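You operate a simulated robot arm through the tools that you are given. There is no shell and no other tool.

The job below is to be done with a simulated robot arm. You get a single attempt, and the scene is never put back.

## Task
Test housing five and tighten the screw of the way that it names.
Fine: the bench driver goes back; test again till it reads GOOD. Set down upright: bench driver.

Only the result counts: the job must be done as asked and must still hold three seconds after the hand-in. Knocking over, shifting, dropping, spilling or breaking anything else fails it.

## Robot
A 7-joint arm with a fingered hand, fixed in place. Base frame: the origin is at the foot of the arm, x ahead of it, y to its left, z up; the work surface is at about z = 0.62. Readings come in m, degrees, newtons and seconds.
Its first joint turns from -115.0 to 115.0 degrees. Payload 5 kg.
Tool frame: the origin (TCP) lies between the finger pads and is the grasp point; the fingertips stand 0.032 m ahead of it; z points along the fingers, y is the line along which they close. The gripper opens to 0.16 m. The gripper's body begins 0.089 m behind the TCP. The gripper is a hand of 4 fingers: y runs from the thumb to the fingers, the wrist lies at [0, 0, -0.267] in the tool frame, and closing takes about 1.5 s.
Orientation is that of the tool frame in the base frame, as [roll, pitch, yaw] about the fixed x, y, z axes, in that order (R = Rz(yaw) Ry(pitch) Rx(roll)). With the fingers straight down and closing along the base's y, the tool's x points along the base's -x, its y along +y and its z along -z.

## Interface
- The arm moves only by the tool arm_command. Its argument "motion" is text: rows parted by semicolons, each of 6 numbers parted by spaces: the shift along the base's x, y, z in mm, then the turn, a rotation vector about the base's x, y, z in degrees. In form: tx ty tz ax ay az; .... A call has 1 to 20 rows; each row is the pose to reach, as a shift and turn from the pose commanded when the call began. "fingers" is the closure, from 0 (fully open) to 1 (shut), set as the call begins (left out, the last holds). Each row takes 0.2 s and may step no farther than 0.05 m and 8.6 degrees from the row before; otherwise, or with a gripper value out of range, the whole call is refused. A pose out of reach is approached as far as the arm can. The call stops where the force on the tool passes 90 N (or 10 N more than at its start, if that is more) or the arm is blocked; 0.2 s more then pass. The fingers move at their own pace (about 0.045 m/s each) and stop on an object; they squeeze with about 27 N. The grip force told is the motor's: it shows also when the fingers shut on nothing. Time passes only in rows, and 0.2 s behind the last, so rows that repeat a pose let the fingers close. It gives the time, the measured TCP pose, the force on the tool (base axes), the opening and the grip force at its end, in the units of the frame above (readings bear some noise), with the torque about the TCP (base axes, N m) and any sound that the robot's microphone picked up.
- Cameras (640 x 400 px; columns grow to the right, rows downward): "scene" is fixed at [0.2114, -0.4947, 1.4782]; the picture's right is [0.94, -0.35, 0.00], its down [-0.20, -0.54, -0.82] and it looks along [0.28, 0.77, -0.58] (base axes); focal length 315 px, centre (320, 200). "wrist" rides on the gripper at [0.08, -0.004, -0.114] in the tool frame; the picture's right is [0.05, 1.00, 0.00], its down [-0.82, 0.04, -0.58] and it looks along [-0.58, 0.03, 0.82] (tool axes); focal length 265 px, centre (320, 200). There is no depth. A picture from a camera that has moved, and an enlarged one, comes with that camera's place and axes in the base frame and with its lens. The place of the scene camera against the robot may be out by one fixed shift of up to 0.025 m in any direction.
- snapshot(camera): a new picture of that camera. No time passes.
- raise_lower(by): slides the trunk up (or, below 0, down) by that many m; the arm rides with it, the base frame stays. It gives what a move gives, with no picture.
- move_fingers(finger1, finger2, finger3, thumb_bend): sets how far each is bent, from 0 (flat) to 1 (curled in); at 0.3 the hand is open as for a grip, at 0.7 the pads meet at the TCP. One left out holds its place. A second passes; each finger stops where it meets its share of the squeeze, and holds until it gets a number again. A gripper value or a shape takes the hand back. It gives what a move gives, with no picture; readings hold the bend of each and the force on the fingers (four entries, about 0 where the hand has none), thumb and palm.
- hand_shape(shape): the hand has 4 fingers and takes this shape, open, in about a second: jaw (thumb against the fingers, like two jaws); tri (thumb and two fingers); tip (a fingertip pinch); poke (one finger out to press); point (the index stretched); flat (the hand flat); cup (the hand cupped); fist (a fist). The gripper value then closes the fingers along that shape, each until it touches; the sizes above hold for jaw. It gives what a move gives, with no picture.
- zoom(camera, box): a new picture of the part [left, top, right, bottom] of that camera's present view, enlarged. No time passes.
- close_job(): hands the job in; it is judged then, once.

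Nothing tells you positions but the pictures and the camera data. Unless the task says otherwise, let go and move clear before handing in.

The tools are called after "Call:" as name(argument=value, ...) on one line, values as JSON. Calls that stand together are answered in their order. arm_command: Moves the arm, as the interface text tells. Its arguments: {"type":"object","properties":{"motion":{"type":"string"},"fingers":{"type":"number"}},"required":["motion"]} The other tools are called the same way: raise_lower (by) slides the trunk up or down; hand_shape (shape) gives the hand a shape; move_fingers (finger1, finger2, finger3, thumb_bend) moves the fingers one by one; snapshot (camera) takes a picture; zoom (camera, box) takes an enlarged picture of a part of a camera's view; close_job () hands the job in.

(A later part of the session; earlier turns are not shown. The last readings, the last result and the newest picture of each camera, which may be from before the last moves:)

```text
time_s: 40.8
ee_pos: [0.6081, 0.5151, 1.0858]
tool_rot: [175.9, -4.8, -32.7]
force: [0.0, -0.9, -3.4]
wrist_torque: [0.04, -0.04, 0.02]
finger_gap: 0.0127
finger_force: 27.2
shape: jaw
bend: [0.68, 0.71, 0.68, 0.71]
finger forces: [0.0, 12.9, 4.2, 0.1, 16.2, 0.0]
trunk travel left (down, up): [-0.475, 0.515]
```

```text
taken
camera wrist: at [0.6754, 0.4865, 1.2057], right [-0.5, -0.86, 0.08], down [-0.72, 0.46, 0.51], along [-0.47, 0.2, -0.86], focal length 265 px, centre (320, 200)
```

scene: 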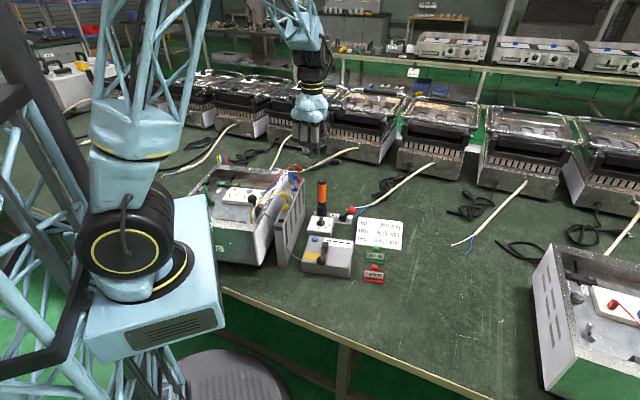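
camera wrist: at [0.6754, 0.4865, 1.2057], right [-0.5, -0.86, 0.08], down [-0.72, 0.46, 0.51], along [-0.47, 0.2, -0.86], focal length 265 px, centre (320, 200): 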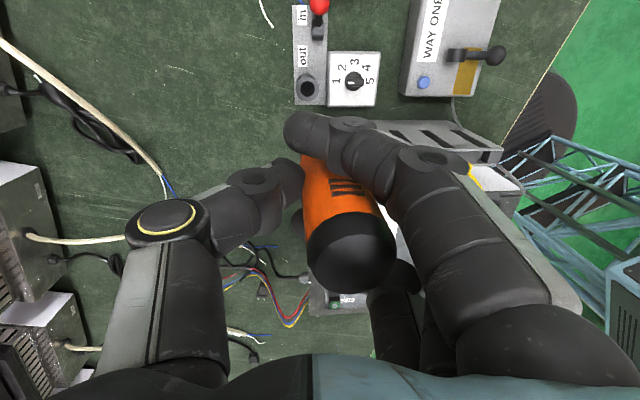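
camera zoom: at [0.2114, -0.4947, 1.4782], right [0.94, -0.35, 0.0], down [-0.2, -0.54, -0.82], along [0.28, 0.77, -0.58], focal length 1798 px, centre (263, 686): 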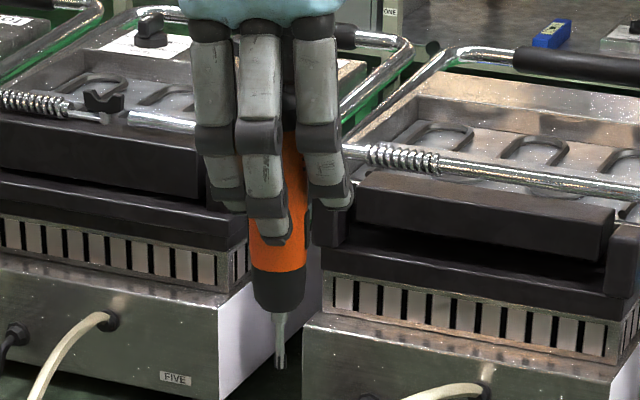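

The driver now hangs vertical over its holder. Lowering to just above the cup to reseat it and regrip with a pinch that leaves the bit visible.

Call:
arm_command(motion="0 0 -45 0 0 0; 0 0 -90 0 0 0; 0 0 -135 0 0 0; 0 0 -180 0 0 0; 0 0 -220 0 0 0; 0 0 -250 0 0 0; 0 0 -270 0 0 0; 0 0 -280 0 0 0; 0 0 -280 0 0 0")

Call:
zoom(camera="scene", box=[295, 145, 365, 225])

Call:
snapshot(camera="wrist")

```text
time_s: 42.8
ee_pos: [0.6096, 0.5159, 0.807]
tool_rot: [176.0, -4.8, -32.8]
force: [1.0, -0.6, -3.9]
wrist_torque: [-0.01, -0.01, 0.0]
finger_gap: 0.0126
finger_force: 26.9
shape: jaw
bend: [0.69, 0.71, 0.68, 0.71]
finger forces: [0.0, 13.0, 4.0, 0.1, 16.0, 0.0]
trunk travel left (down, up): [-0.475, 0.515]
```

```text
5.00 times, centred on (330, 185) of scene
camera zoom: at [0.2114, -0.4947, 1.4782], right [0.94, -0.35, 0.0], down [-0.2, -0.54, -0.82], along [0.28, 0.77, -0.58], focal length 1573 px, centre (270, 275)
```

zoom: 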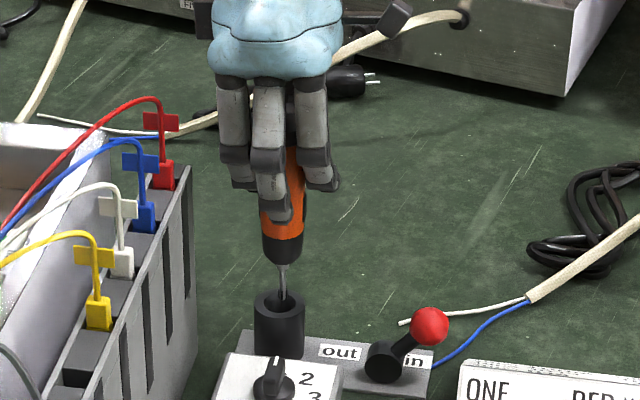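

```text
taken
camera wrist: at [0.6764, 0.4865, 0.9256], right [-0.5, -0.86, 0.08], down [-0.72, 0.46, 0.51], along [-0.47, 0.2, -0.86], focal length 265 px, centre (320, 200)
```

wrist: 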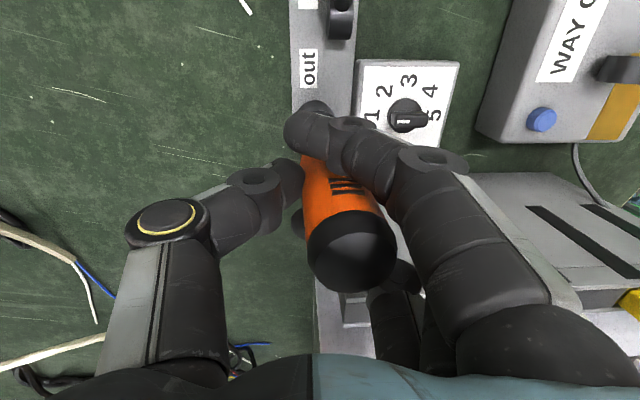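

The bit is entering the cup, aligned. Lowering the last 50 mm gently.

Call:
arm_command(motion="-1 0 -12 0 0 0; -1 0 -24 0 0 0; -1 0 -34 0 0 0; -1 0 -42 0 0 0; -1 0 -48 0 0 0; -1 0 -50 0 0 0")

Call:
zoom(camera="scene", box=[295, 145, 365, 225])

```text
time_s: 44.2
ee_pos: [0.6081, 0.5144, 0.7558]
tool_rot: [175.9, -4.8, -32.7]
force: [-0.5, -0.1, 0.2]
wrist_torque: [0.05, -0.01, 0.0]
finger_gap: 0.0125
finger_force: 27.0
shape: jaw
bend: [0.69, 0.71, 0.68, 0.71]
finger forces: [0.0, 13.6, 3.8, 0.0, 16.8, 0.0]
trunk travel left (down, up): [-0.475, 0.515]
```

```text
5.00 times, centred on (330, 185) of scene
camera zoom: at [0.2114, -0.4947, 1.4782], right [0.94, -0.35, 0.0], down [-0.2, -0.54, -0.82], along [0.28, 0.77, -0.58], focal length 1573 px, centre (270, 275)
```

zoom: 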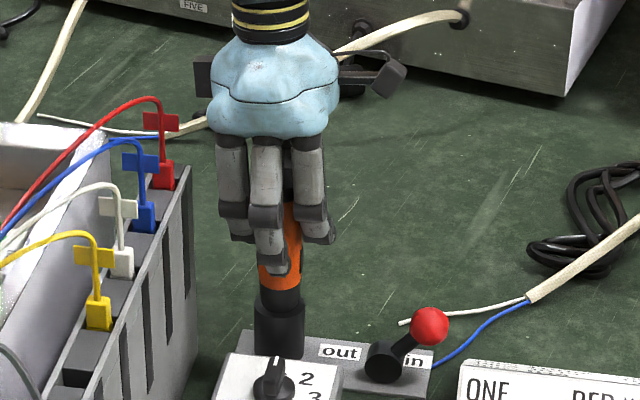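

It is seated again. Opening partly, rising straight up, levelling the hand and switching to the "tip" pinch.

Call:
arm_command(motion="0 0 0 0 0 0; 0 0 0 0 0 0; 0 0 0 0 0 0; 0 0 0 0 0 0; 0 0 0 0 0 0; 0 0 0 0 0 0", fingers=0.42)

Call:
zoom(camera="scene", box=[295, 145, 365, 225])

Call:
snapshot(camera="wrist")

```text
time_s: 45.6
ee_pos: [0.6079, 0.5152, 0.7549]
tool_rot: [175.9, -4.7, -32.7]
force: [0.9, -0.4, 1.0]
wrist_torque: [-0.01, 0.02, 0.03]
finger_gap: 0.0925
finger_force: 0.0
shape: jaw
bend: [0.71, 0.71, 0.71, 0.7]
finger forces: [0.1, 0.0, 0.0, 0.0, 0.0, 0.1]
trunk travel left (down, up): [-0.475, 0.515]
```

```text
5.00 times, centred on (330, 185) of scene
camera zoom: at [0.2114, -0.4947, 1.4782], right [0.94, -0.35, 0.0], down [-0.2, -0.54, -0.82], along [0.28, 0.77, -0.58], focal length 1573 px, centre (270, 275)
```

zoom: 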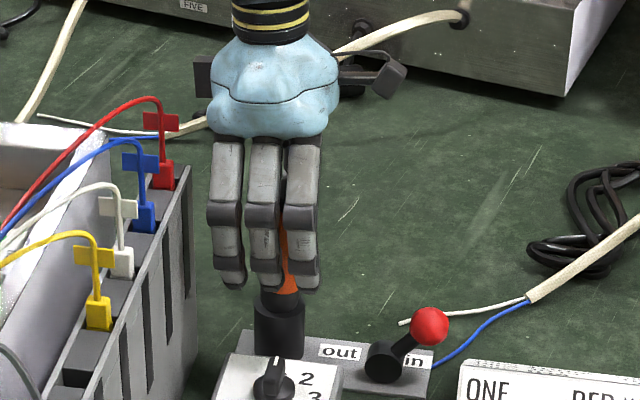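

```text
taken
camera wrist: at [0.6743, 0.4859, 0.875], right [-0.5, -0.86, 0.08], down [-0.72, 0.46, 0.51], along [-0.47, 0.2, -0.86], focal length 265 px, centre (320, 200)
```

wrist: 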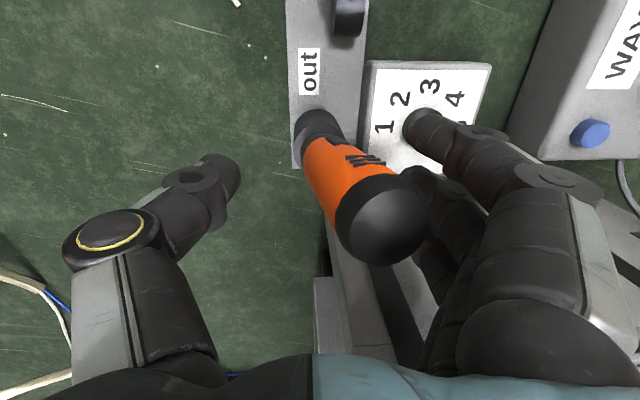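

Released, but the driver now leans in its cup toward the camera side. I'll open a little more and rise straight clear, then look at how it stands.

Call:
arm_command(motion="0 0 8 0 0 0; 0 0 20 0 0 0; 0 0 40 0 0 0; 0 0 70 0 0 0; 0 0 100 0 0 0; 0 0 130 0 0 0", fingers=0.3)

Call:
snapshot(camera="wrist")

Call:
zoom(camera="scene", box=[295, 145, 365, 225])

```text
time_s: 47.0
ee_pos: [0.6092, 0.5147, 0.8864]
tool_rot: [175.9, -4.9, -32.6]
force: [0.4, -0.1, -0.4]
wrist_torque: [0.0, 0.01, 0.01]
finger_gap: 0.1114
finger_force: 0.1
shape: jaw
bend: [0.67, 0.67, 0.67, 0.63]
finger forces: [0.1, 0.0, 0.0, 0.1, 0.1, 0.0]
trunk travel left (down, up): [-0.475, 0.515]
```

```text
taken
camera wrist: at [0.6764, 0.4859, 1.0054], right [-0.5, -0.86, 0.08], down [-0.72, 0.46, 0.51], along [-0.47, 0.2, -0.86], focal length 265 px, centre (320, 200)
```

wrist: 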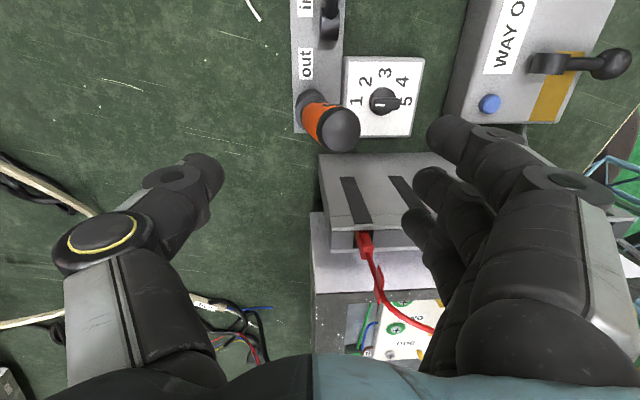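

```text
5.00 times, centred on (330, 185) of scene
camera zoom: at [0.2114, -0.4947, 1.4782], right [0.94, -0.35, 0.0], down [-0.2, -0.54, -0.82], along [0.28, 0.77, -0.58], focal length 1573 px, centre (270, 275)
```

zoom: 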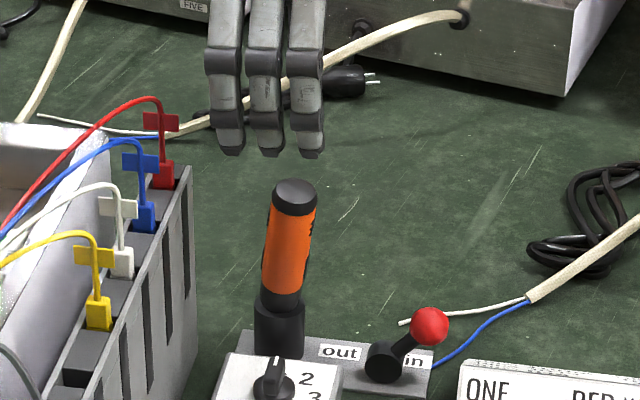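

The driver rests leaning about 8° in its cup (cap at about (0.612, 0.489)). I'll switch to the "tip" pinch, align the hand with that lean above it, and check.

Call:
hand_shape(shape="tip")

Call:
arm_command(motion="2 -10 -5 3.2 1.3 0; 4 -20 -10 6.4 2.6 0; 6 -28 -15 9.6 3.8 0; 6 -33 -20 12.9 5.1 0; 6 -33 -20 12.9 5.1 0", fingers=0.4)

Call:
snapshot(camera="wrist")

Call:
zoom(camera="scene", box=[295, 145, 365, 225])

```text
time_s: 47.9
ee_pos: [0.6096, 0.5158, 0.8867]
tool_rot: [175.9, -4.9, -32.7]
force: [0.4, -0.6, 0.2]
wrist_torque: [0.01, 0.02, 0.04]
finger_gap: 0.16
finger_force: 0.1
shape: tip
bend: [0.01, 0.3, 0.01, 0.3]
finger forces: [0.0, 0.0, 0.1, 0.0, 0.1, 0.0]
trunk travel left (down, up): [-0.475, 0.515]
```

```text
time_s: 49.1
ee_pos: [0.6128, 0.4824, 0.8665]
tool_rot: [-175.9, 6.6, -32.6]
force: [1.3, 0.1, 1.2]
wrist_torque: [0.01, 0.01, -0.02]
finger_gap: 0.0966
finger_force: 0.1
shape: tip
bend: [0.01, 0.71, 0.01, 0.69]
finger forces: [0.0, 0.0, 0.1, 0.0, 0.0, 0.1]
trunk travel left (down, up): [-0.475, 0.515]
```

```text
taken
camera wrist: at [0.6896, 0.4288, 0.9702], right [-0.5, -0.86, -0.08], down [-0.67, 0.33, 0.66], along [-0.55, 0.38, -0.75], focal length 265 px, centre (320, 200)
```

wrist: 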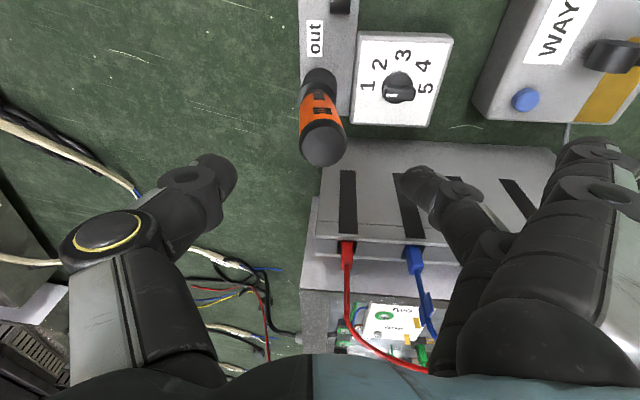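

```text
5.00 times, centred on (330, 185) of scene
camera zoom: at [0.2114, -0.4947, 1.4782], right [0.94, -0.35, 0.0], down [-0.2, -0.54, -0.82], along [0.28, 0.77, -0.58], focal length 1573 px, centre (270, 275)
```

zoom: 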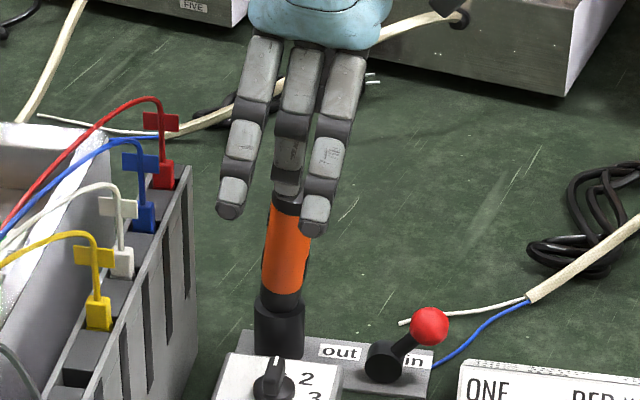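

The hand is aligned with the handle axis. Descending along that axis to grip height, then checking clearance.

Call:
arm_command(motion="-1.7 3.7 -29.7 0 0 0; -3.5 7.3 -59.5 0 0 0; -5.2 11 -89.2 0 0 0; -6.6 13.9 -113 0 0 0; -6.6 13.9 -113 0 0 0")

Call:
snapshot(camera="wrist")

Call:
zoom(camera="scene", box=[295, 145, 365, 225])

```text
time_s: 50.3
ee_pos: [0.6077, 0.4962, 0.751]
tool_rot: [-176.0, 6.5, -32.6]
force: [0.1, 0.3, -0.3]
wrist_torque: [-0.01, 0.01, 0.0]
finger_gap: 0.0966
finger_force: 0.0
shape: tip
bend: [0.01, 0.71, 0.01, 0.69]
finger forces: [0.0, 0.1, 0.1, 0.0, 0.0, 0.0]
trunk travel left (down, up): [-0.475, 0.515]
```

```text
taken
camera wrist: at [0.6844, 0.4414, 0.8565], right [-0.5, -0.86, -0.08], down [-0.67, 0.33, 0.66], along [-0.55, 0.38, -0.75], focal length 265 px, centre (320, 200)
```

wrist: 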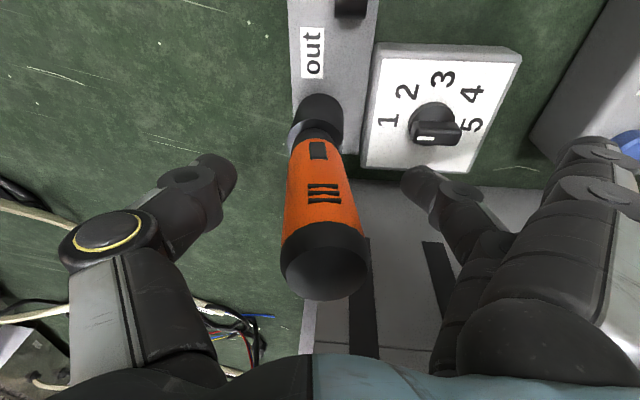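

```text
5.00 times, centred on (330, 185) of scene
camera zoom: at [0.2114, -0.4947, 1.4782], right [0.94, -0.35, 0.0], down [-0.2, -0.54, -0.82], along [0.28, 0.77, -0.58], focal length 1573 px, centre (270, 275)
```

zoom: 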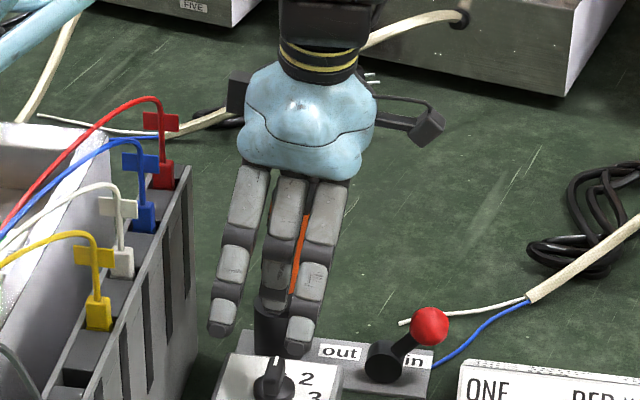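

The handle is centred between thumb and middle finger. Closing the pinch.

Call:
arm_command(motion="0 0 0 0 0 0; 0 0 0 0 0 0; 0 0 0 0 0 0; 0 0 0 0 0 0; 0 0 0 0 0 0; 0 0 0 0 0 0; 0 0 0 0 0 0; 0 0 0 0 0 0", fingers=1)

Call:
snapshot(camera="wrist")

Call:
zoom(camera="scene", box=[295, 145, 365, 225])

```text
time_s: 52.1
ee_pos: [0.6074, 0.4948, 0.7526]
tool_rot: [-176.0, 6.5, -32.5]
force: [-0.4, -0.6, -0.4]
wrist_torque: [0.03, -0.01, -0.02]
finger_gap: 0.0297
finger_force: 27.0
shape: tip
bend: [0.27, 0.73, 0.27, 0.7]
finger forces: [0.0, 22.8, 0.1, 0.0, 22.1, 0.1]
trunk travel left (down, up): [-0.475, 0.515]
```

```text
taken
camera wrist: at [0.6843, 0.4413, 0.8565], right [-0.5, -0.86, -0.07], down [-0.67, 0.33, 0.66], along [-0.55, 0.38, -0.75], focal length 265 px, centre (320, 200)
```

wrist: 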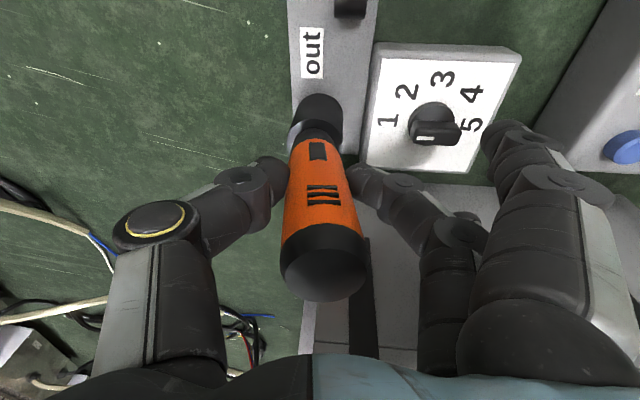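

```text
5.00 times, centred on (330, 185) of scene
camera zoom: at [0.2114, -0.4947, 1.4782], right [0.94, -0.35, 0.0], down [-0.2, -0.54, -0.82], along [0.28, 0.77, -0.58], focal length 1573 px, centre (270, 275)
```

zoom: 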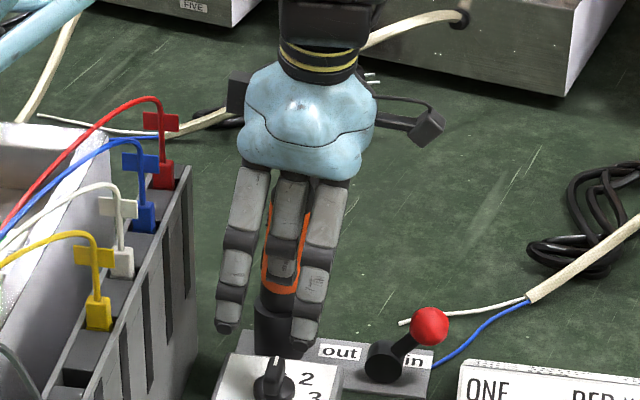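

A clean grip with even forces. Lifting along the handle axis first, then straight up, and levelling the hand.

Call:
arm_command(motion="0.6 -1.2 10 0 0 0; 1.5 -3 25 0 0 0; 2.6 -5.5 45 0 0 0; 4 -8.5 70 0 0 0; 4 -9 110 0 0 0; 4 -9 150 0 0 0; 4 -9 190 -2 -1 0; 4 -9 230 -4 -2 0; 4 -9 270 -6 -2.8 0; 4 -9 300 -6.9 -3.3 0; 4 -9 300 -6.9 -3.3 0")

Call:
snapshot(camera="wrist")

Call:
zoom(camera="scene", box=[295, 70, 375, 170])

```text
time_s: 54.5
ee_pos: [0.6088, 0.4856, 1.0528]
tool_rot: [179.9, 0.0, -32.9]
force: [0.3, 0.5, -4.1]
wrist_torque: [-0.02, -0.04, 0.0]
finger_gap: 0.0295
finger_force: 27.0
shape: tip
bend: [0.28, 0.73, 0.28, 0.7]
finger forces: [0.0, 22.3, 0.0, 0.0, 21.9, 0.0]
trunk travel left (down, up): [-0.475, 0.515]
```

```text
taken
camera wrist: at [0.6799, 0.4448, 1.1653], right [-0.5, -0.87, 0.0], down [-0.71, 0.41, 0.58], along [-0.5, 0.29, -0.82], focal length 265 px, centre (320, 200)
```

wrist: 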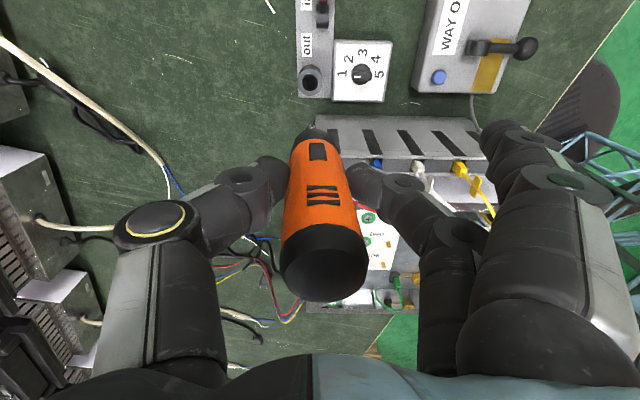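

```text
4.00 times, centred on (335, 120) of scene
camera zoom: at [0.2114, -0.4947, 1.4782], right [0.94, -0.35, 0.0], down [-0.2, -0.54, -0.82], along [0.28, 0.77, -0.58], focal length 1259 px, centre (260, 520)
```

zoom: 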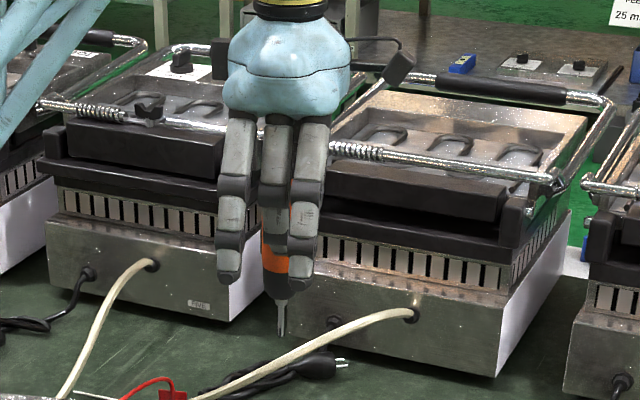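

The driver is held and free. I'll zoom in to measure its axis and find the bit tip.

Call:
zoom(camera="wrist", box=[270, 90, 380, 310])

Call:
zoom(camera="wrist", box=[295, 105, 345, 155])

Call:
zoom(camera="scene", box=[310, 115, 345, 160])

```text
1.82 times, centred on (325, 200) of wrist
camera zoom: at [0.6799, 0.4448, 1.1653], right [-0.5, -0.87, 0.0], down [-0.71, 0.41, 0.58], along [-0.5, 0.29, -0.82], focal length 483 px, centre (311, 200)
```

zoom: 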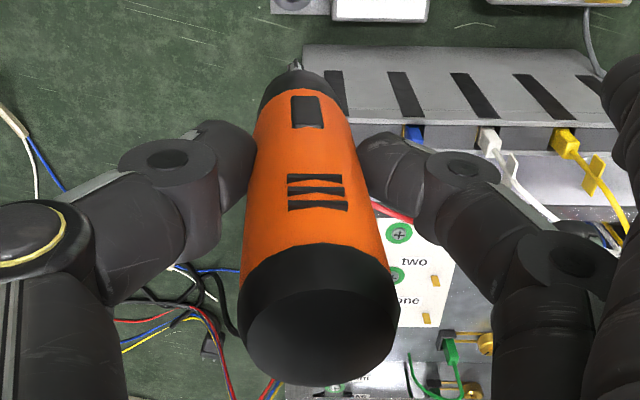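

```text
8.00 times, centred on (320, 130) of wrist
camera zoom: at [0.6799, 0.4448, 1.1653], right [-0.5, -0.87, 0.0], down [-0.71, 0.41, 0.58], along [-0.5, 0.29, -0.82], focal length 2123 px, centre (320, 760)
```

zoom: 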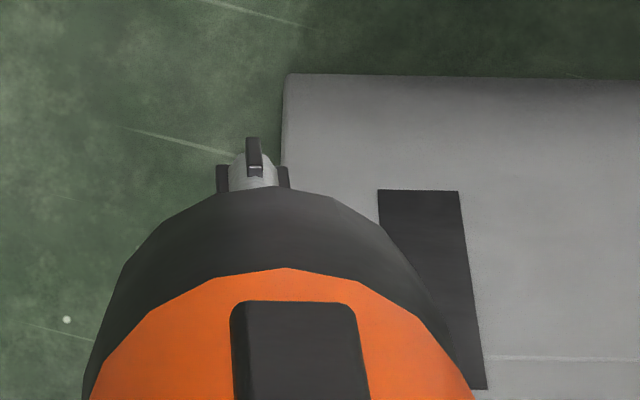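

```text
8.89 times, centred on (328, 138) of scene
camera zoom: at [0.2114, -0.4947, 1.4782], right [0.94, -0.35, 0.0], down [-0.2, -0.54, -0.82], along [0.28, 0.77, -0.58], focal length 2797 px, centre (253, 756)
```

zoom: 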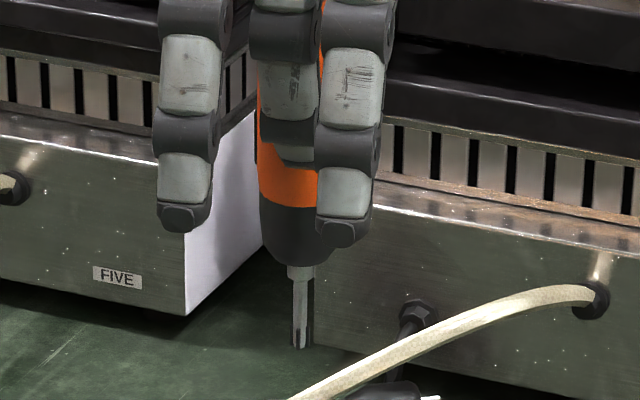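

The bit tip is visible just past the nose, at about 135 mm below the TCP, with a 3° residual tilt I can trim out. Now raising slightly, trimming the tilt, and carrying the driver high over to above screw one.

Call:
arm_command(motion="0 0 20 -1.7 0.25 0; 0 0 45 -3.4 0.5 0; -40 12 50 -3.4 0.5 0; -80 24 50 -3.4 0.5 0; -120 36 50 -3.4 0.5 0; -160 48 50 -3.4 0.5 0; -200 60 50 -3.4 0.5 0; -240 72 50 -3.4 0.5 0; -280 84 50 -3.4 0.5 0; -315 94 50 -3.4 0.5 0; -344 102 40 -3.4 0.5 0; -344 102 15 -3.4 0.5 0; -344 102 15 -3.4 0.5 0")

Call:
snapshot(camera="wrist")

Call:
snapshot(camera="scene")

```text
time_s: 57.3
ee_pos: [0.2679, 0.5882, 1.0682]
tool_rot: [176.8, -1.4, -32.6]
force: [0.3, 0.0, -4.5]
wrist_torque: [-0.01, 0.01, 0.02]
finger_gap: 0.0291
finger_force: 26.7
shape: tip
bend: [0.28, 0.73, 0.28, 0.7]
finger forces: [0.0, 22.1, 0.1, 0.1, 22.0, 0.1]
trunk travel left (down, up): [-0.475, 0.515]
```

```text
taken
camera wrist: at [0.3379, 0.554, 1.1828], right [-0.5, -0.87, 0.06], down [-0.7, 0.44, 0.56], along [-0.51, 0.24, -0.83], focal length 265 px, centre (320, 200)
```

wrist: 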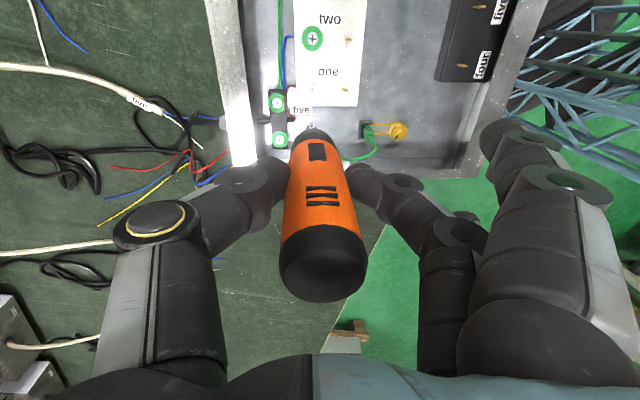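

```text
taken
```

scene: 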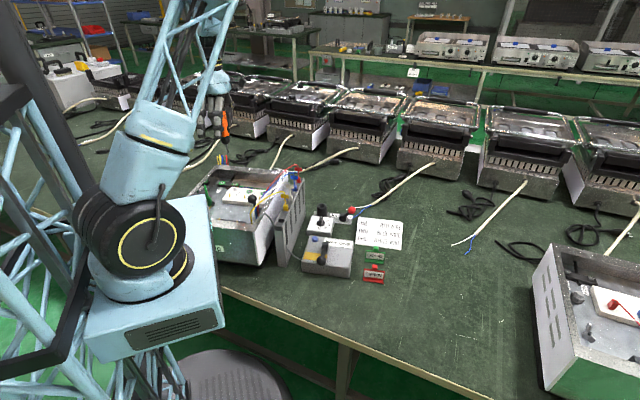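

The driver is above housing five with "one" in view just beyond the bit. Zooming on the tip and screw.

Call:
zoom(camera="wrist", box=[260, 20, 400, 170])

Call:
zoom(camera="scene", box=[190, 100, 290, 220])

```text
2.67 times, centred on (330, 95) of wrist
camera zoom: at [0.3379, 0.554, 1.1828], right [-0.5, -0.87, 0.06], down [-0.7, 0.44, 0.56], along [-0.51, 0.24, -0.83], focal length 708 px, centre (293, 480)
```

zoom: 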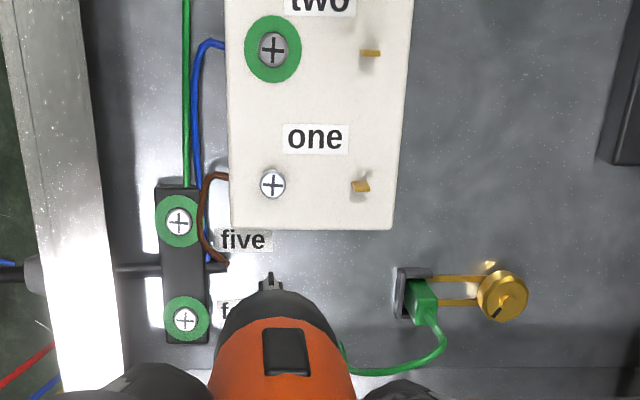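

```text
3.33 times, centred on (240, 160) of scene
camera zoom: at [0.2114, -0.4947, 1.4782], right [0.94, -0.35, 0.0], down [-0.2, -0.54, -0.82], along [0.28, 0.77, -0.58], focal length 1049 px, centre (587, 333)
```

zoom: 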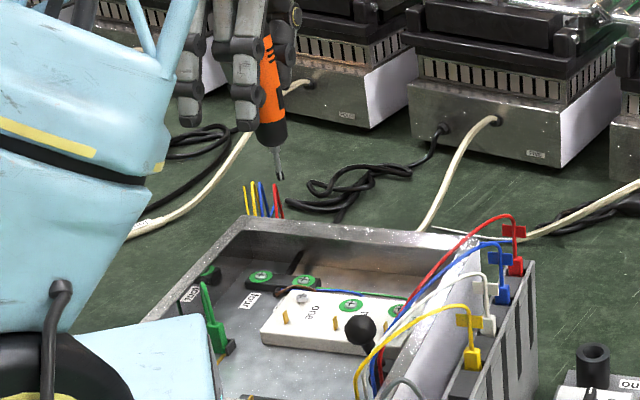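

Screw one triangulates to about (0.2645, 0.583, 0.787); the tip is at about (0.2656, 0.5886, 0.932). Let me check the driver's verticality closely from the scene camera.

Call:
zoom(camera="scene", box=[205, 105, 245, 155])

Call:
zoom(camera="scene", box=[205, 160, 275, 205])

Call:
zoom(camera="wrist", box=[285, 60, 345, 140])

```text
8.00 times, centred on (225, 130) of scene
camera zoom: at [0.2114, -0.4947, 1.4782], right [0.94, -0.35, 0.0], down [-0.2, -0.54, -0.82], along [0.28, 0.77, -0.58], focal length 2517 px, centre (1080, 760)
```

zoom: 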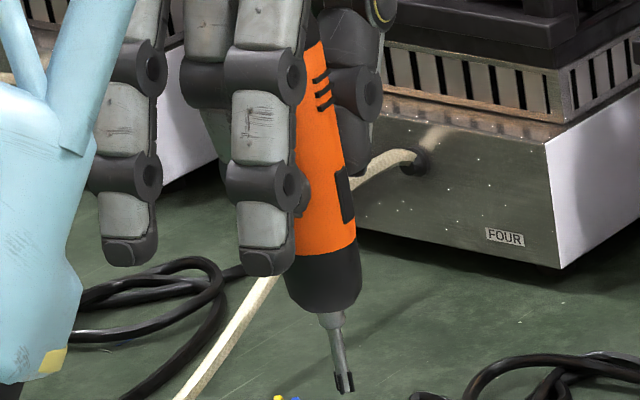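

```text
8.89 times, centred on (240, 182) of scene
camera zoom: at [0.2114, -0.4947, 1.4782], right [0.94, -0.35, 0.0], down [-0.2, -0.54, -0.82], along [0.28, 0.77, -0.58], focal length 2797 px, centre (1031, 356)
```

zoom: 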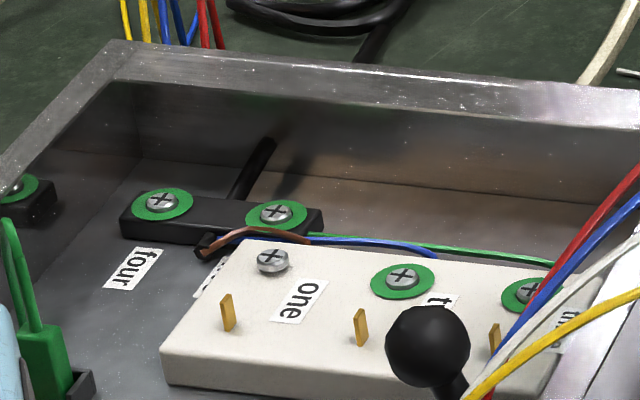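

```text
5.00 times, centred on (315, 100) of wrist
camera zoom: at [0.3379, 0.554, 1.1828], right [-0.5, -0.87, 0.06], down [-0.7, 0.44, 0.56], along [-0.51, 0.24, -0.83], focal length 1327 px, centre (345, 700)
```

zoom: 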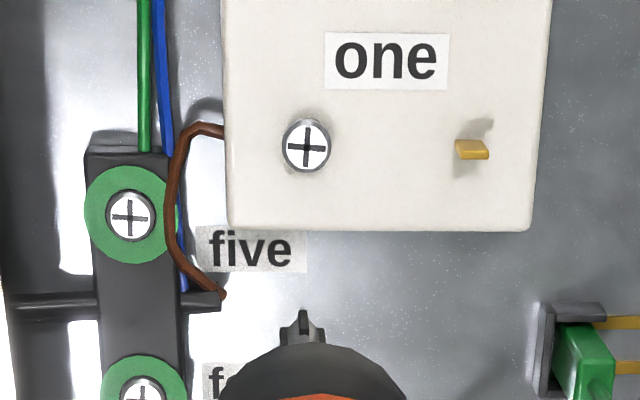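

The driver is truly vertical (perspective accounts for its slant), and the screw head stands proud of the block, so it is loose. I'll shift (-2.5, -5) mm and descend to about 40 mm above the screw.

Call:
arm_command(motion="-2 -3 -15 0 0 0; -2.5 -5 -40 0 0 0; -2.5 -5 -70 0 0 0; -2.5 -5 -95 0 0 0; -2.5 -5 -105 0 0 0; -2.5 -5 -105 0 0 0")

Call:
zoom(camera="wrist", box=[285, 60, 345, 140])

Call:
zoom(camera="scene", box=[205, 145, 265, 205])

Call:
snapshot(camera="wrist")

```text
time_s: 58.7
ee_pos: [0.2648, 0.5856, 0.9617]
tool_rot: [176.8, -1.4, -32.8]
force: [-0.2, 0.1, -3.9]
wrist_torque: [-0.02, -0.01, 0.02]
finger_gap: 0.0293
finger_force: 26.5
shape: tip
bend: [0.28, 0.73, 0.28, 0.7]
finger forces: [0.1, 22.0, 0.0, 0.0, 21.9, 0.0]
trunk travel left (down, up): [-0.475, 0.515]
```

```text
5.00 times, centred on (315, 100) of wrist
camera zoom: at [0.3367, 0.5515, 1.0771], right [-0.5, -0.87, 0.06], down [-0.7, 0.44, 0.56], along [-0.51, 0.24, -0.83], focal length 1327 px, centre (345, 700)
```

zoom: 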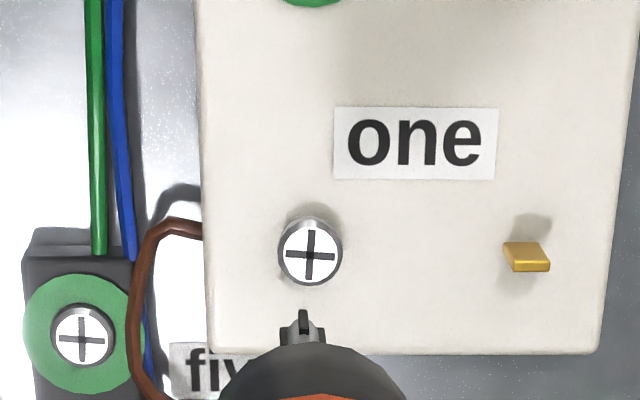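

```text
6.67 times, centred on (235, 175) of scene
camera zoom: at [0.2114, -0.4947, 1.4782], right [0.94, -0.35, 0.0], down [-0.2, -0.54, -0.82], along [0.28, 0.77, -0.58], focal length 2098 px, centre (887, 367)
```

zoom: 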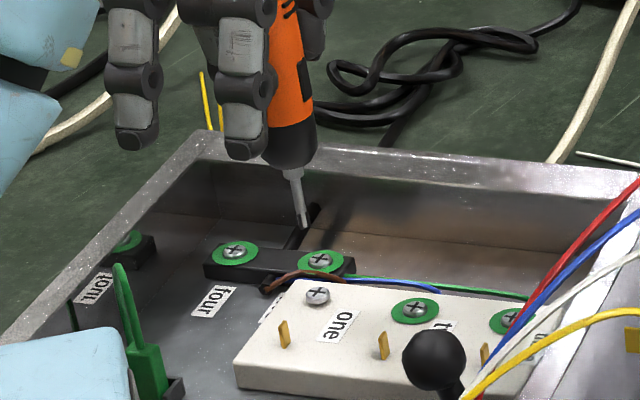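

```text
taken
camera wrist: at [0.3367, 0.5515, 1.0771], right [-0.5, -0.87, 0.06], down [-0.7, 0.44, 0.56], along [-0.51, 0.24, -0.83], focal length 265 px, centre (320, 200)
```

wrist: 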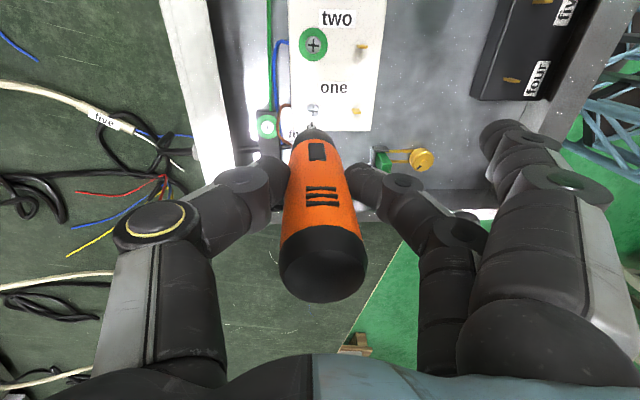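

Close now: the tip needs about (-1.9, -2.4) mm more. I'll correct it and go down another 32 mm.

Call:
arm_command(motion="-1.9 -2.4 -8 0 0 0; -1.9 -2.4 -18 0 0 0; -1.9 -2.4 -27 0 0 0; -1.9 -2.4 -32 0 0 0; -1.9 -2.4 -32 0 0 0")

Call:
zoom(camera="wrist", box=[290, 90, 340, 150])

Call:
zoom(camera="scene", box=[215, 165, 255, 205])

```text
time_s: 59.9
ee_pos: [0.2624, 0.5822, 0.9296]
tool_rot: [176.8, -1.4, -32.8]
force: [0.2, 0.1, -5.0]
wrist_torque: [-0.04, -0.02, 0.0]
finger_gap: 0.0291
finger_force: 26.8
shape: tip
bend: [0.28, 0.73, 0.28, 0.7]
finger forces: [0.0, 22.0, 0.0, 0.0, 21.9, 0.0]
trunk travel left (down, up): [-0.475, 0.515]
```

```text
6.67 times, centred on (315, 120) of wrist
camera zoom: at [0.3334, 0.5486, 1.045], right [-0.5, -0.87, 0.06], down [-0.7, 0.44, 0.56], along [-0.51, 0.24, -0.83], focal length 1769 px, centre (353, 733)
```

zoom: 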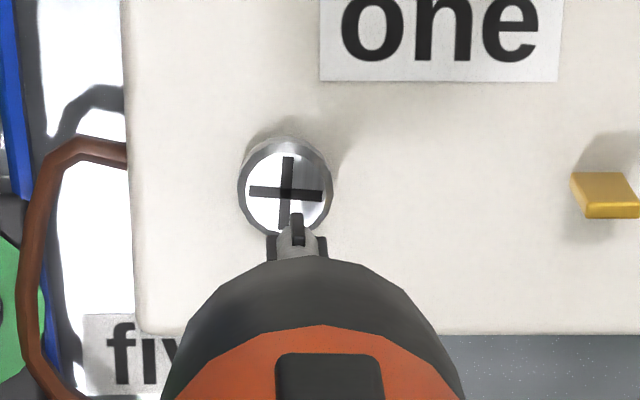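

```text
10.00 times, centred on (235, 185) of scene
camera zoom: at [0.2114, -0.4947, 1.4782], right [0.94, -0.35, 0.0], down [-0.2, -0.54, -0.82], along [0.28, 0.77, -0.58], focal length 3147 px, centre (1170, 350)
```

zoom: 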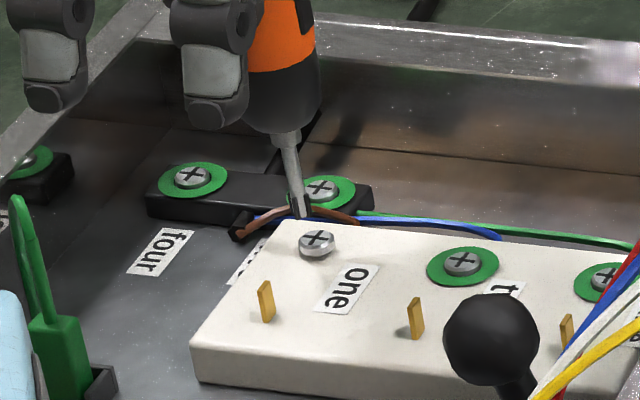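

Almost there; zooming more to fine-tune the last millimetres.

Call:
zoom(camera="scene", box=[226, 176, 242, 194])

Call:
zoom(camera="wrist", box=[300, 108, 324, 130])

```text
16.00 times, centred on (234, 185) of scene
camera zoom: at [0.2114, -0.4947, 1.4782], right [0.94, -0.35, 0.0], down [-0.2, -0.54, -0.82], along [0.28, 0.77, -0.58], focal length 5035 px, centre (1696, 440)
```

zoom: 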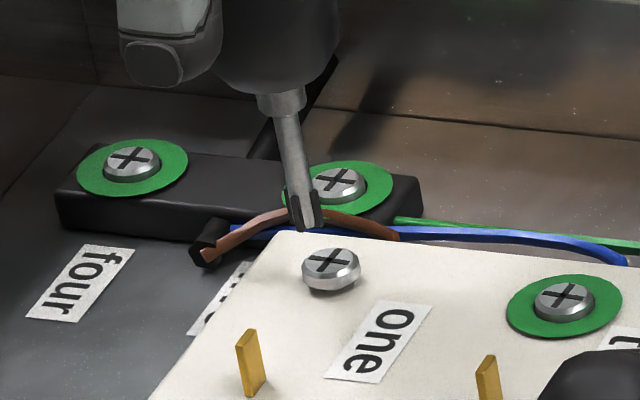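

```text
16.00 times, centred on (312, 119) of wrist
camera zoom: at [0.3334, 0.5486, 1.045], right [-0.5, -0.87, 0.06], down [-0.7, 0.44, 0.56], along [-0.51, 0.24, -0.83], focal length 4246 px, centre (448, 1496)
```

zoom: 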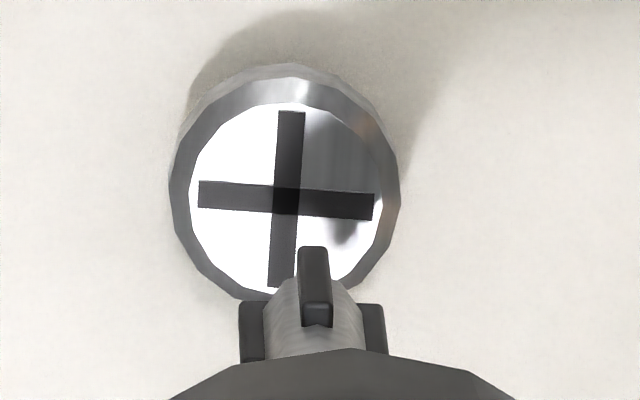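

Very clear view. I'll take even tighter zooms to pick the bit end and screw centre precisely.

Call:
zoom(camera="scene", box=[230, 183, 238, 192])

Call:
zoom(camera="wrist", box=[304, 112, 318, 130])

```text
16.00 times, centred on (234, 188) of scene
camera zoom: at [0.2114, -0.4947, 1.4782], right [0.94, -0.35, 0.0], down [-0.2, -0.54, -0.82], along [0.28, 0.77, -0.58], focal length 5035 px, centre (1696, 400)
```

zoom: 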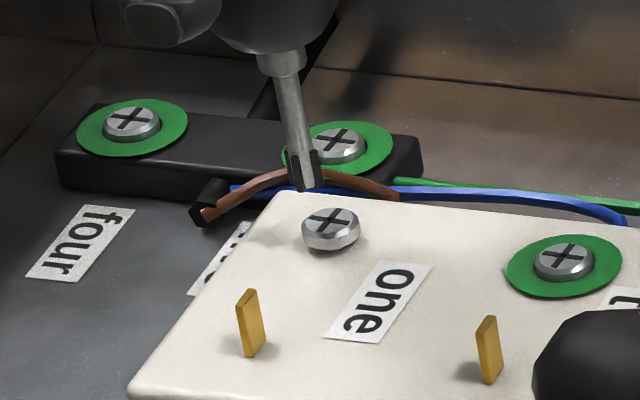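

```text
16.00 times, centred on (311, 121) of wrist
camera zoom: at [0.3334, 0.5486, 1.045], right [-0.5, -0.87, 0.06], down [-0.7, 0.44, 0.56], along [-0.51, 0.24, -0.83], focal length 4246 px, centre (464, 1464)
```

zoom: 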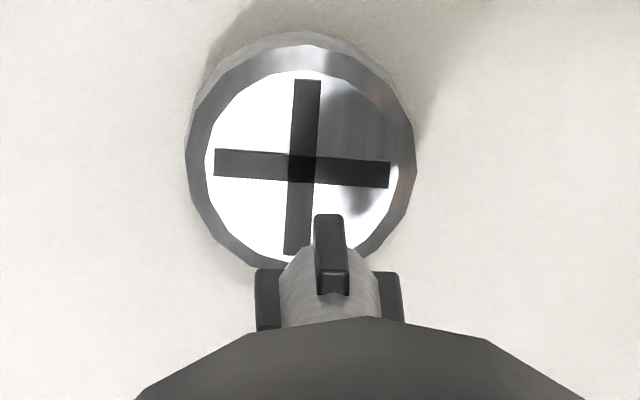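

Combining both views, the tip is about 10 mm above the screw and about 4 mm off in the tool-x direction. I'll shift by (+4.0, -0.9) mm, go down 5 mm and recheck.

Call:
arm_command(motion="4 -0.9 0 0 0 0; 4 -0.9 -3 0 0 0; 4 -0.9 -5 0 0 0; 4 -0.9 -5 0 0 0")

Call:
zoom(camera="scene", box=[226, 176, 242, 194])

Call:
zoom(camera="wrist", box=[300, 108, 324, 130])

```text
time_s: 60.9
ee_pos: [0.266, 0.5803, 0.9259]
tool_rot: [176.9, -1.4, -32.8]
force: [0.3, -0.2, -3.2]
wrist_torque: [-0.01, 0.0, -0.02]
finger_gap: 0.029
finger_force: 27.3
shape: tip
bend: [0.28, 0.73, 0.28, 0.7]
finger forces: [0.0, 21.8, 0.0, 0.0, 21.9, 0.0]
trunk travel left (down, up): [-0.475, 0.515]
```

```text
16.00 times, centred on (234, 185) of scene
camera zoom: at [0.2114, -0.4947, 1.4782], right [0.94, -0.35, 0.0], down [-0.2, -0.54, -0.82], along [0.28, 0.77, -0.58], focal length 5035 px, centre (1696, 440)
```

zoom: 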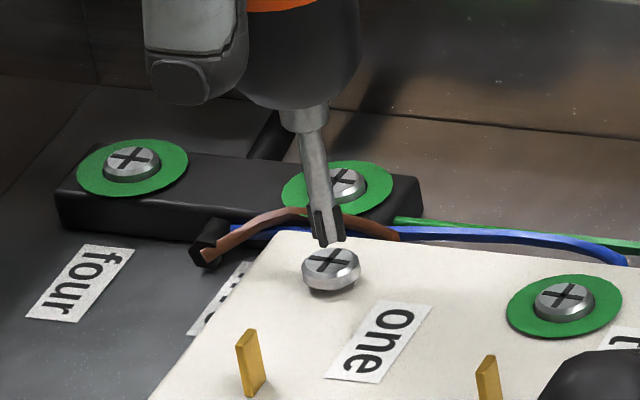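

```text
16.00 times, centred on (312, 119) of wrist
camera zoom: at [0.3379, 0.547, 1.0406], right [-0.5, -0.87, 0.06], down [-0.7, 0.44, 0.56], along [-0.51, 0.24, -0.83], focal length 4246 px, centre (448, 1496)
```

zoom: 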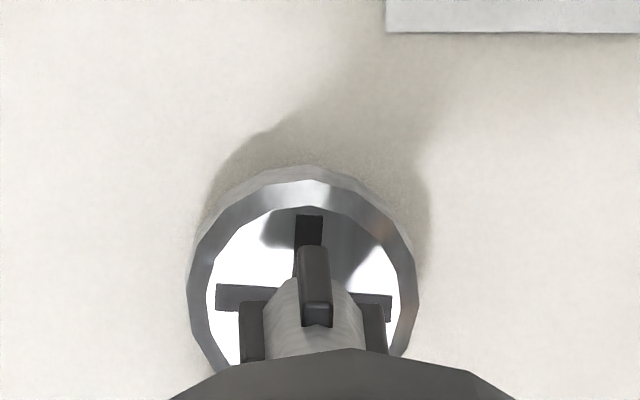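

The bit is now within about 0.7 mm of the screw's centre and its fins line up with the cross slot. Lowering gently to contact.

Call:
arm_command(motion="-0.3 0.5 -2 0 0 0; -0.3 0.5 -4 0 0 0; -0.3 0.5 -5.5 0 0 0; -0.3 0.5 -7 0 0 0; -0.3 0.5 -8 0 0 0")

Call:
zoom(camera="scene", box=[226, 176, 242, 194])

Call:
zoom(camera="wrist", box=[300, 108, 324, 130])

```text
time_s: 62.1
ee_pos: [0.267, 0.5813, 0.9185]
tool_rot: [176.8, -1.4, -32.8]
force: [0.0, 0.3, -2.3]
wrist_torque: [0.01, -0.01, -0.01]
finger_gap: 0.0291
finger_force: 26.7
shape: tip
bend: [0.28, 0.73, 0.28, 0.7]
finger forces: [0.0, 22.1, 0.0, 0.0, 22.2, 0.1]
trunk travel left (down, up): [-0.475, 0.515]
```

```text
16.00 times, centred on (234, 185) of scene
camera zoom: at [0.2114, -0.4947, 1.4782], right [0.94, -0.35, 0.0], down [-0.2, -0.54, -0.82], along [0.28, 0.77, -0.58], focal length 5035 px, centre (1696, 440)
```

zoom: 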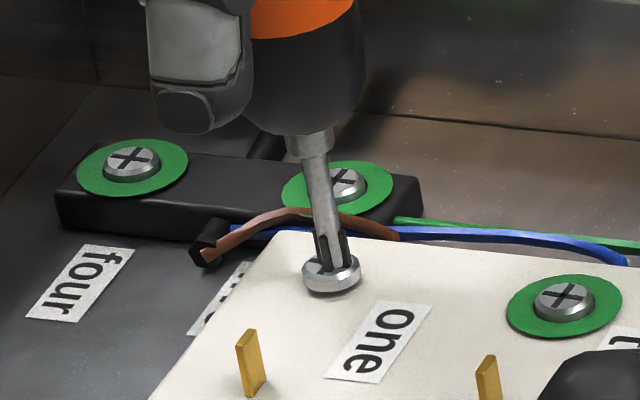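

```text
16.00 times, centred on (312, 119) of wrist
camera zoom: at [0.3377, 0.5472, 1.0332], right [-0.5, -0.87, 0.06], down [-0.7, 0.44, 0.56], along [-0.51, 0.24, -0.83], focal length 4246 px, centre (448, 1496)
```

zoom: 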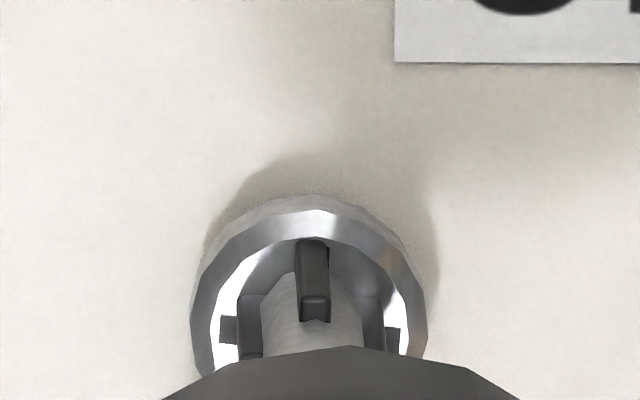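

The bit sits on the screw head with light contact. I'll press a little more firmly and wait, listening for the driver.

Call:
arm_command(motion="0 0 -1 0 0 0; 0 0 -2 0 0 0; 0 0 -3 0 0 0; 0 0 -3 0 0 0; 0 0 -3 0 0 0")

Call:
zoom(camera="scene", box=[226, 176, 242, 194])

Call:
zoom(camera="wrist", box=[300, 108, 324, 130])

```text
time_s: 63.3
ee_pos: [0.267, 0.5819, 0.914]
tool_rot: [176.9, -1.4, -32.9]
force: [0.0, 0.2, -2.6]
wrist_torque: [-0.01, -0.02, -0.02]
finger_gap: 0.0291
finger_force: 26.8
shape: tip
bend: [0.28, 0.73, 0.28, 0.7]
finger forces: [0.1, 22.1, 0.0, 0.0, 22.1, 0.1]
trunk travel left (down, up): [-0.475, 0.515]
```

```text
16.00 times, centred on (234, 185) of scene
camera zoom: at [0.2114, -0.4947, 1.4782], right [0.94, -0.35, 0.0], down [-0.2, -0.54, -0.82], along [0.28, 0.77, -0.58], focal length 5035 px, centre (1696, 440)
```

zoom: 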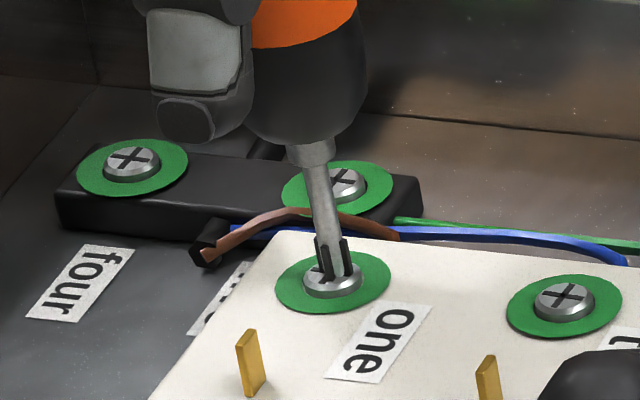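

```text
16.00 times, centred on (312, 119) of wrist
camera zoom: at [0.3375, 0.5476, 1.0305], right [-0.5, -0.87, 0.06], down [-0.7, 0.44, 0.56], along [-0.51, 0.24, -0.83], focal length 4246 px, centre (448, 1496)
```

zoom: 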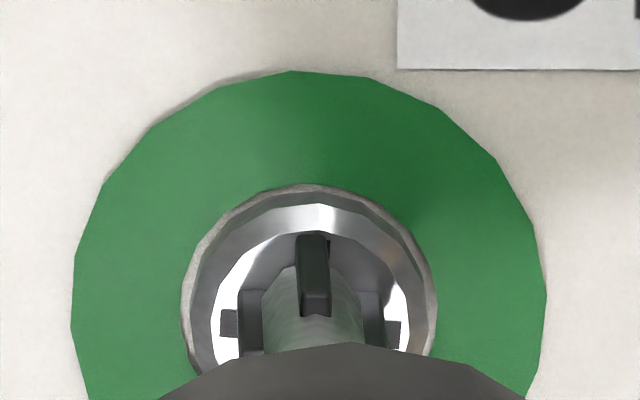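

The green ring has appeared around screw one: it has been driven in and is tight. Lifting straight up off the screw and carrying the driver back, high over the rack.

Call:
arm_command(motion="0 0 5 0 0 0; 0 0 15 0 0 0; 0 0 40 0 0 0; 0 0 80 0 0 0; 0 0 120 0 0 0; 0 0 160 0 0 0; 0 0 190 0 0 0")

Call:
zoom(camera="scene", box=[190, 100, 290, 220])

Call:
zoom(camera="wrist", box=[270, 20, 380, 310])

```text
time_s: 64.9
ee_pos: [0.263, 0.5817, 1.1023]
tool_rot: [176.8, -1.4, -32.8]
force: [-0.4, -0.1, -4.6]
wrist_torque: [0.01, -0.02, -0.03]
finger_gap: 0.0289
finger_force: 27.0
shape: tip
bend: [0.28, 0.73, 0.28, 0.7]
finger forces: [0.0, 22.0, 0.0, 0.0, 21.9, 0.0]
trunk travel left (down, up): [-0.475, 0.515]
```

```text
3.33 times, centred on (240, 160) of scene
camera zoom: at [0.2114, -0.4947, 1.4782], right [0.94, -0.35, 0.0], down [-0.2, -0.54, -0.82], along [0.28, 0.77, -0.58], focal length 1049 px, centre (587, 333)
```

zoom: 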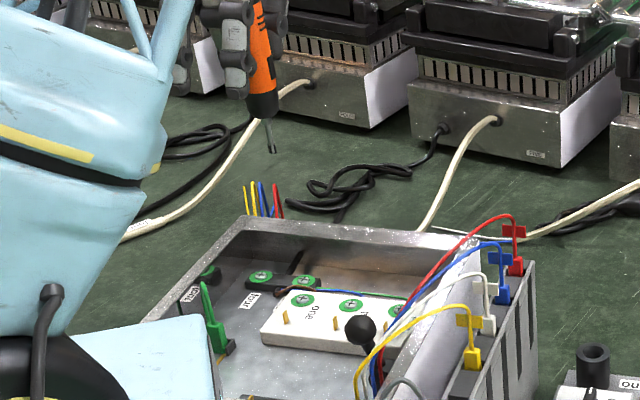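

```text
1.38 times, centred on (325, 165) of wrist
camera zoom: at [0.3343, 0.547, 1.2184], right [-0.5, -0.87, 0.06], down [-0.7, 0.44, 0.56], along [-0.51, 0.24, -0.83], focal length 366 px, centre (313, 248)
```

zoom: 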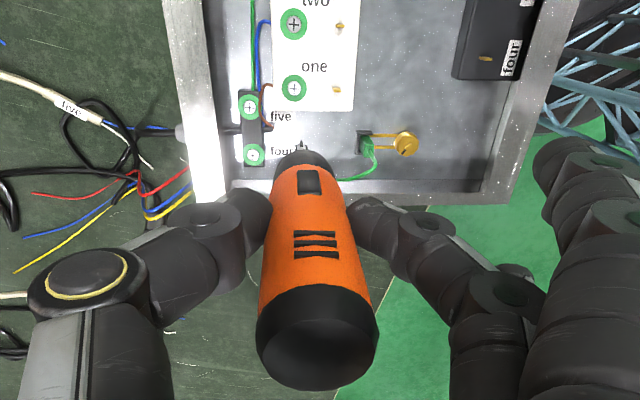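

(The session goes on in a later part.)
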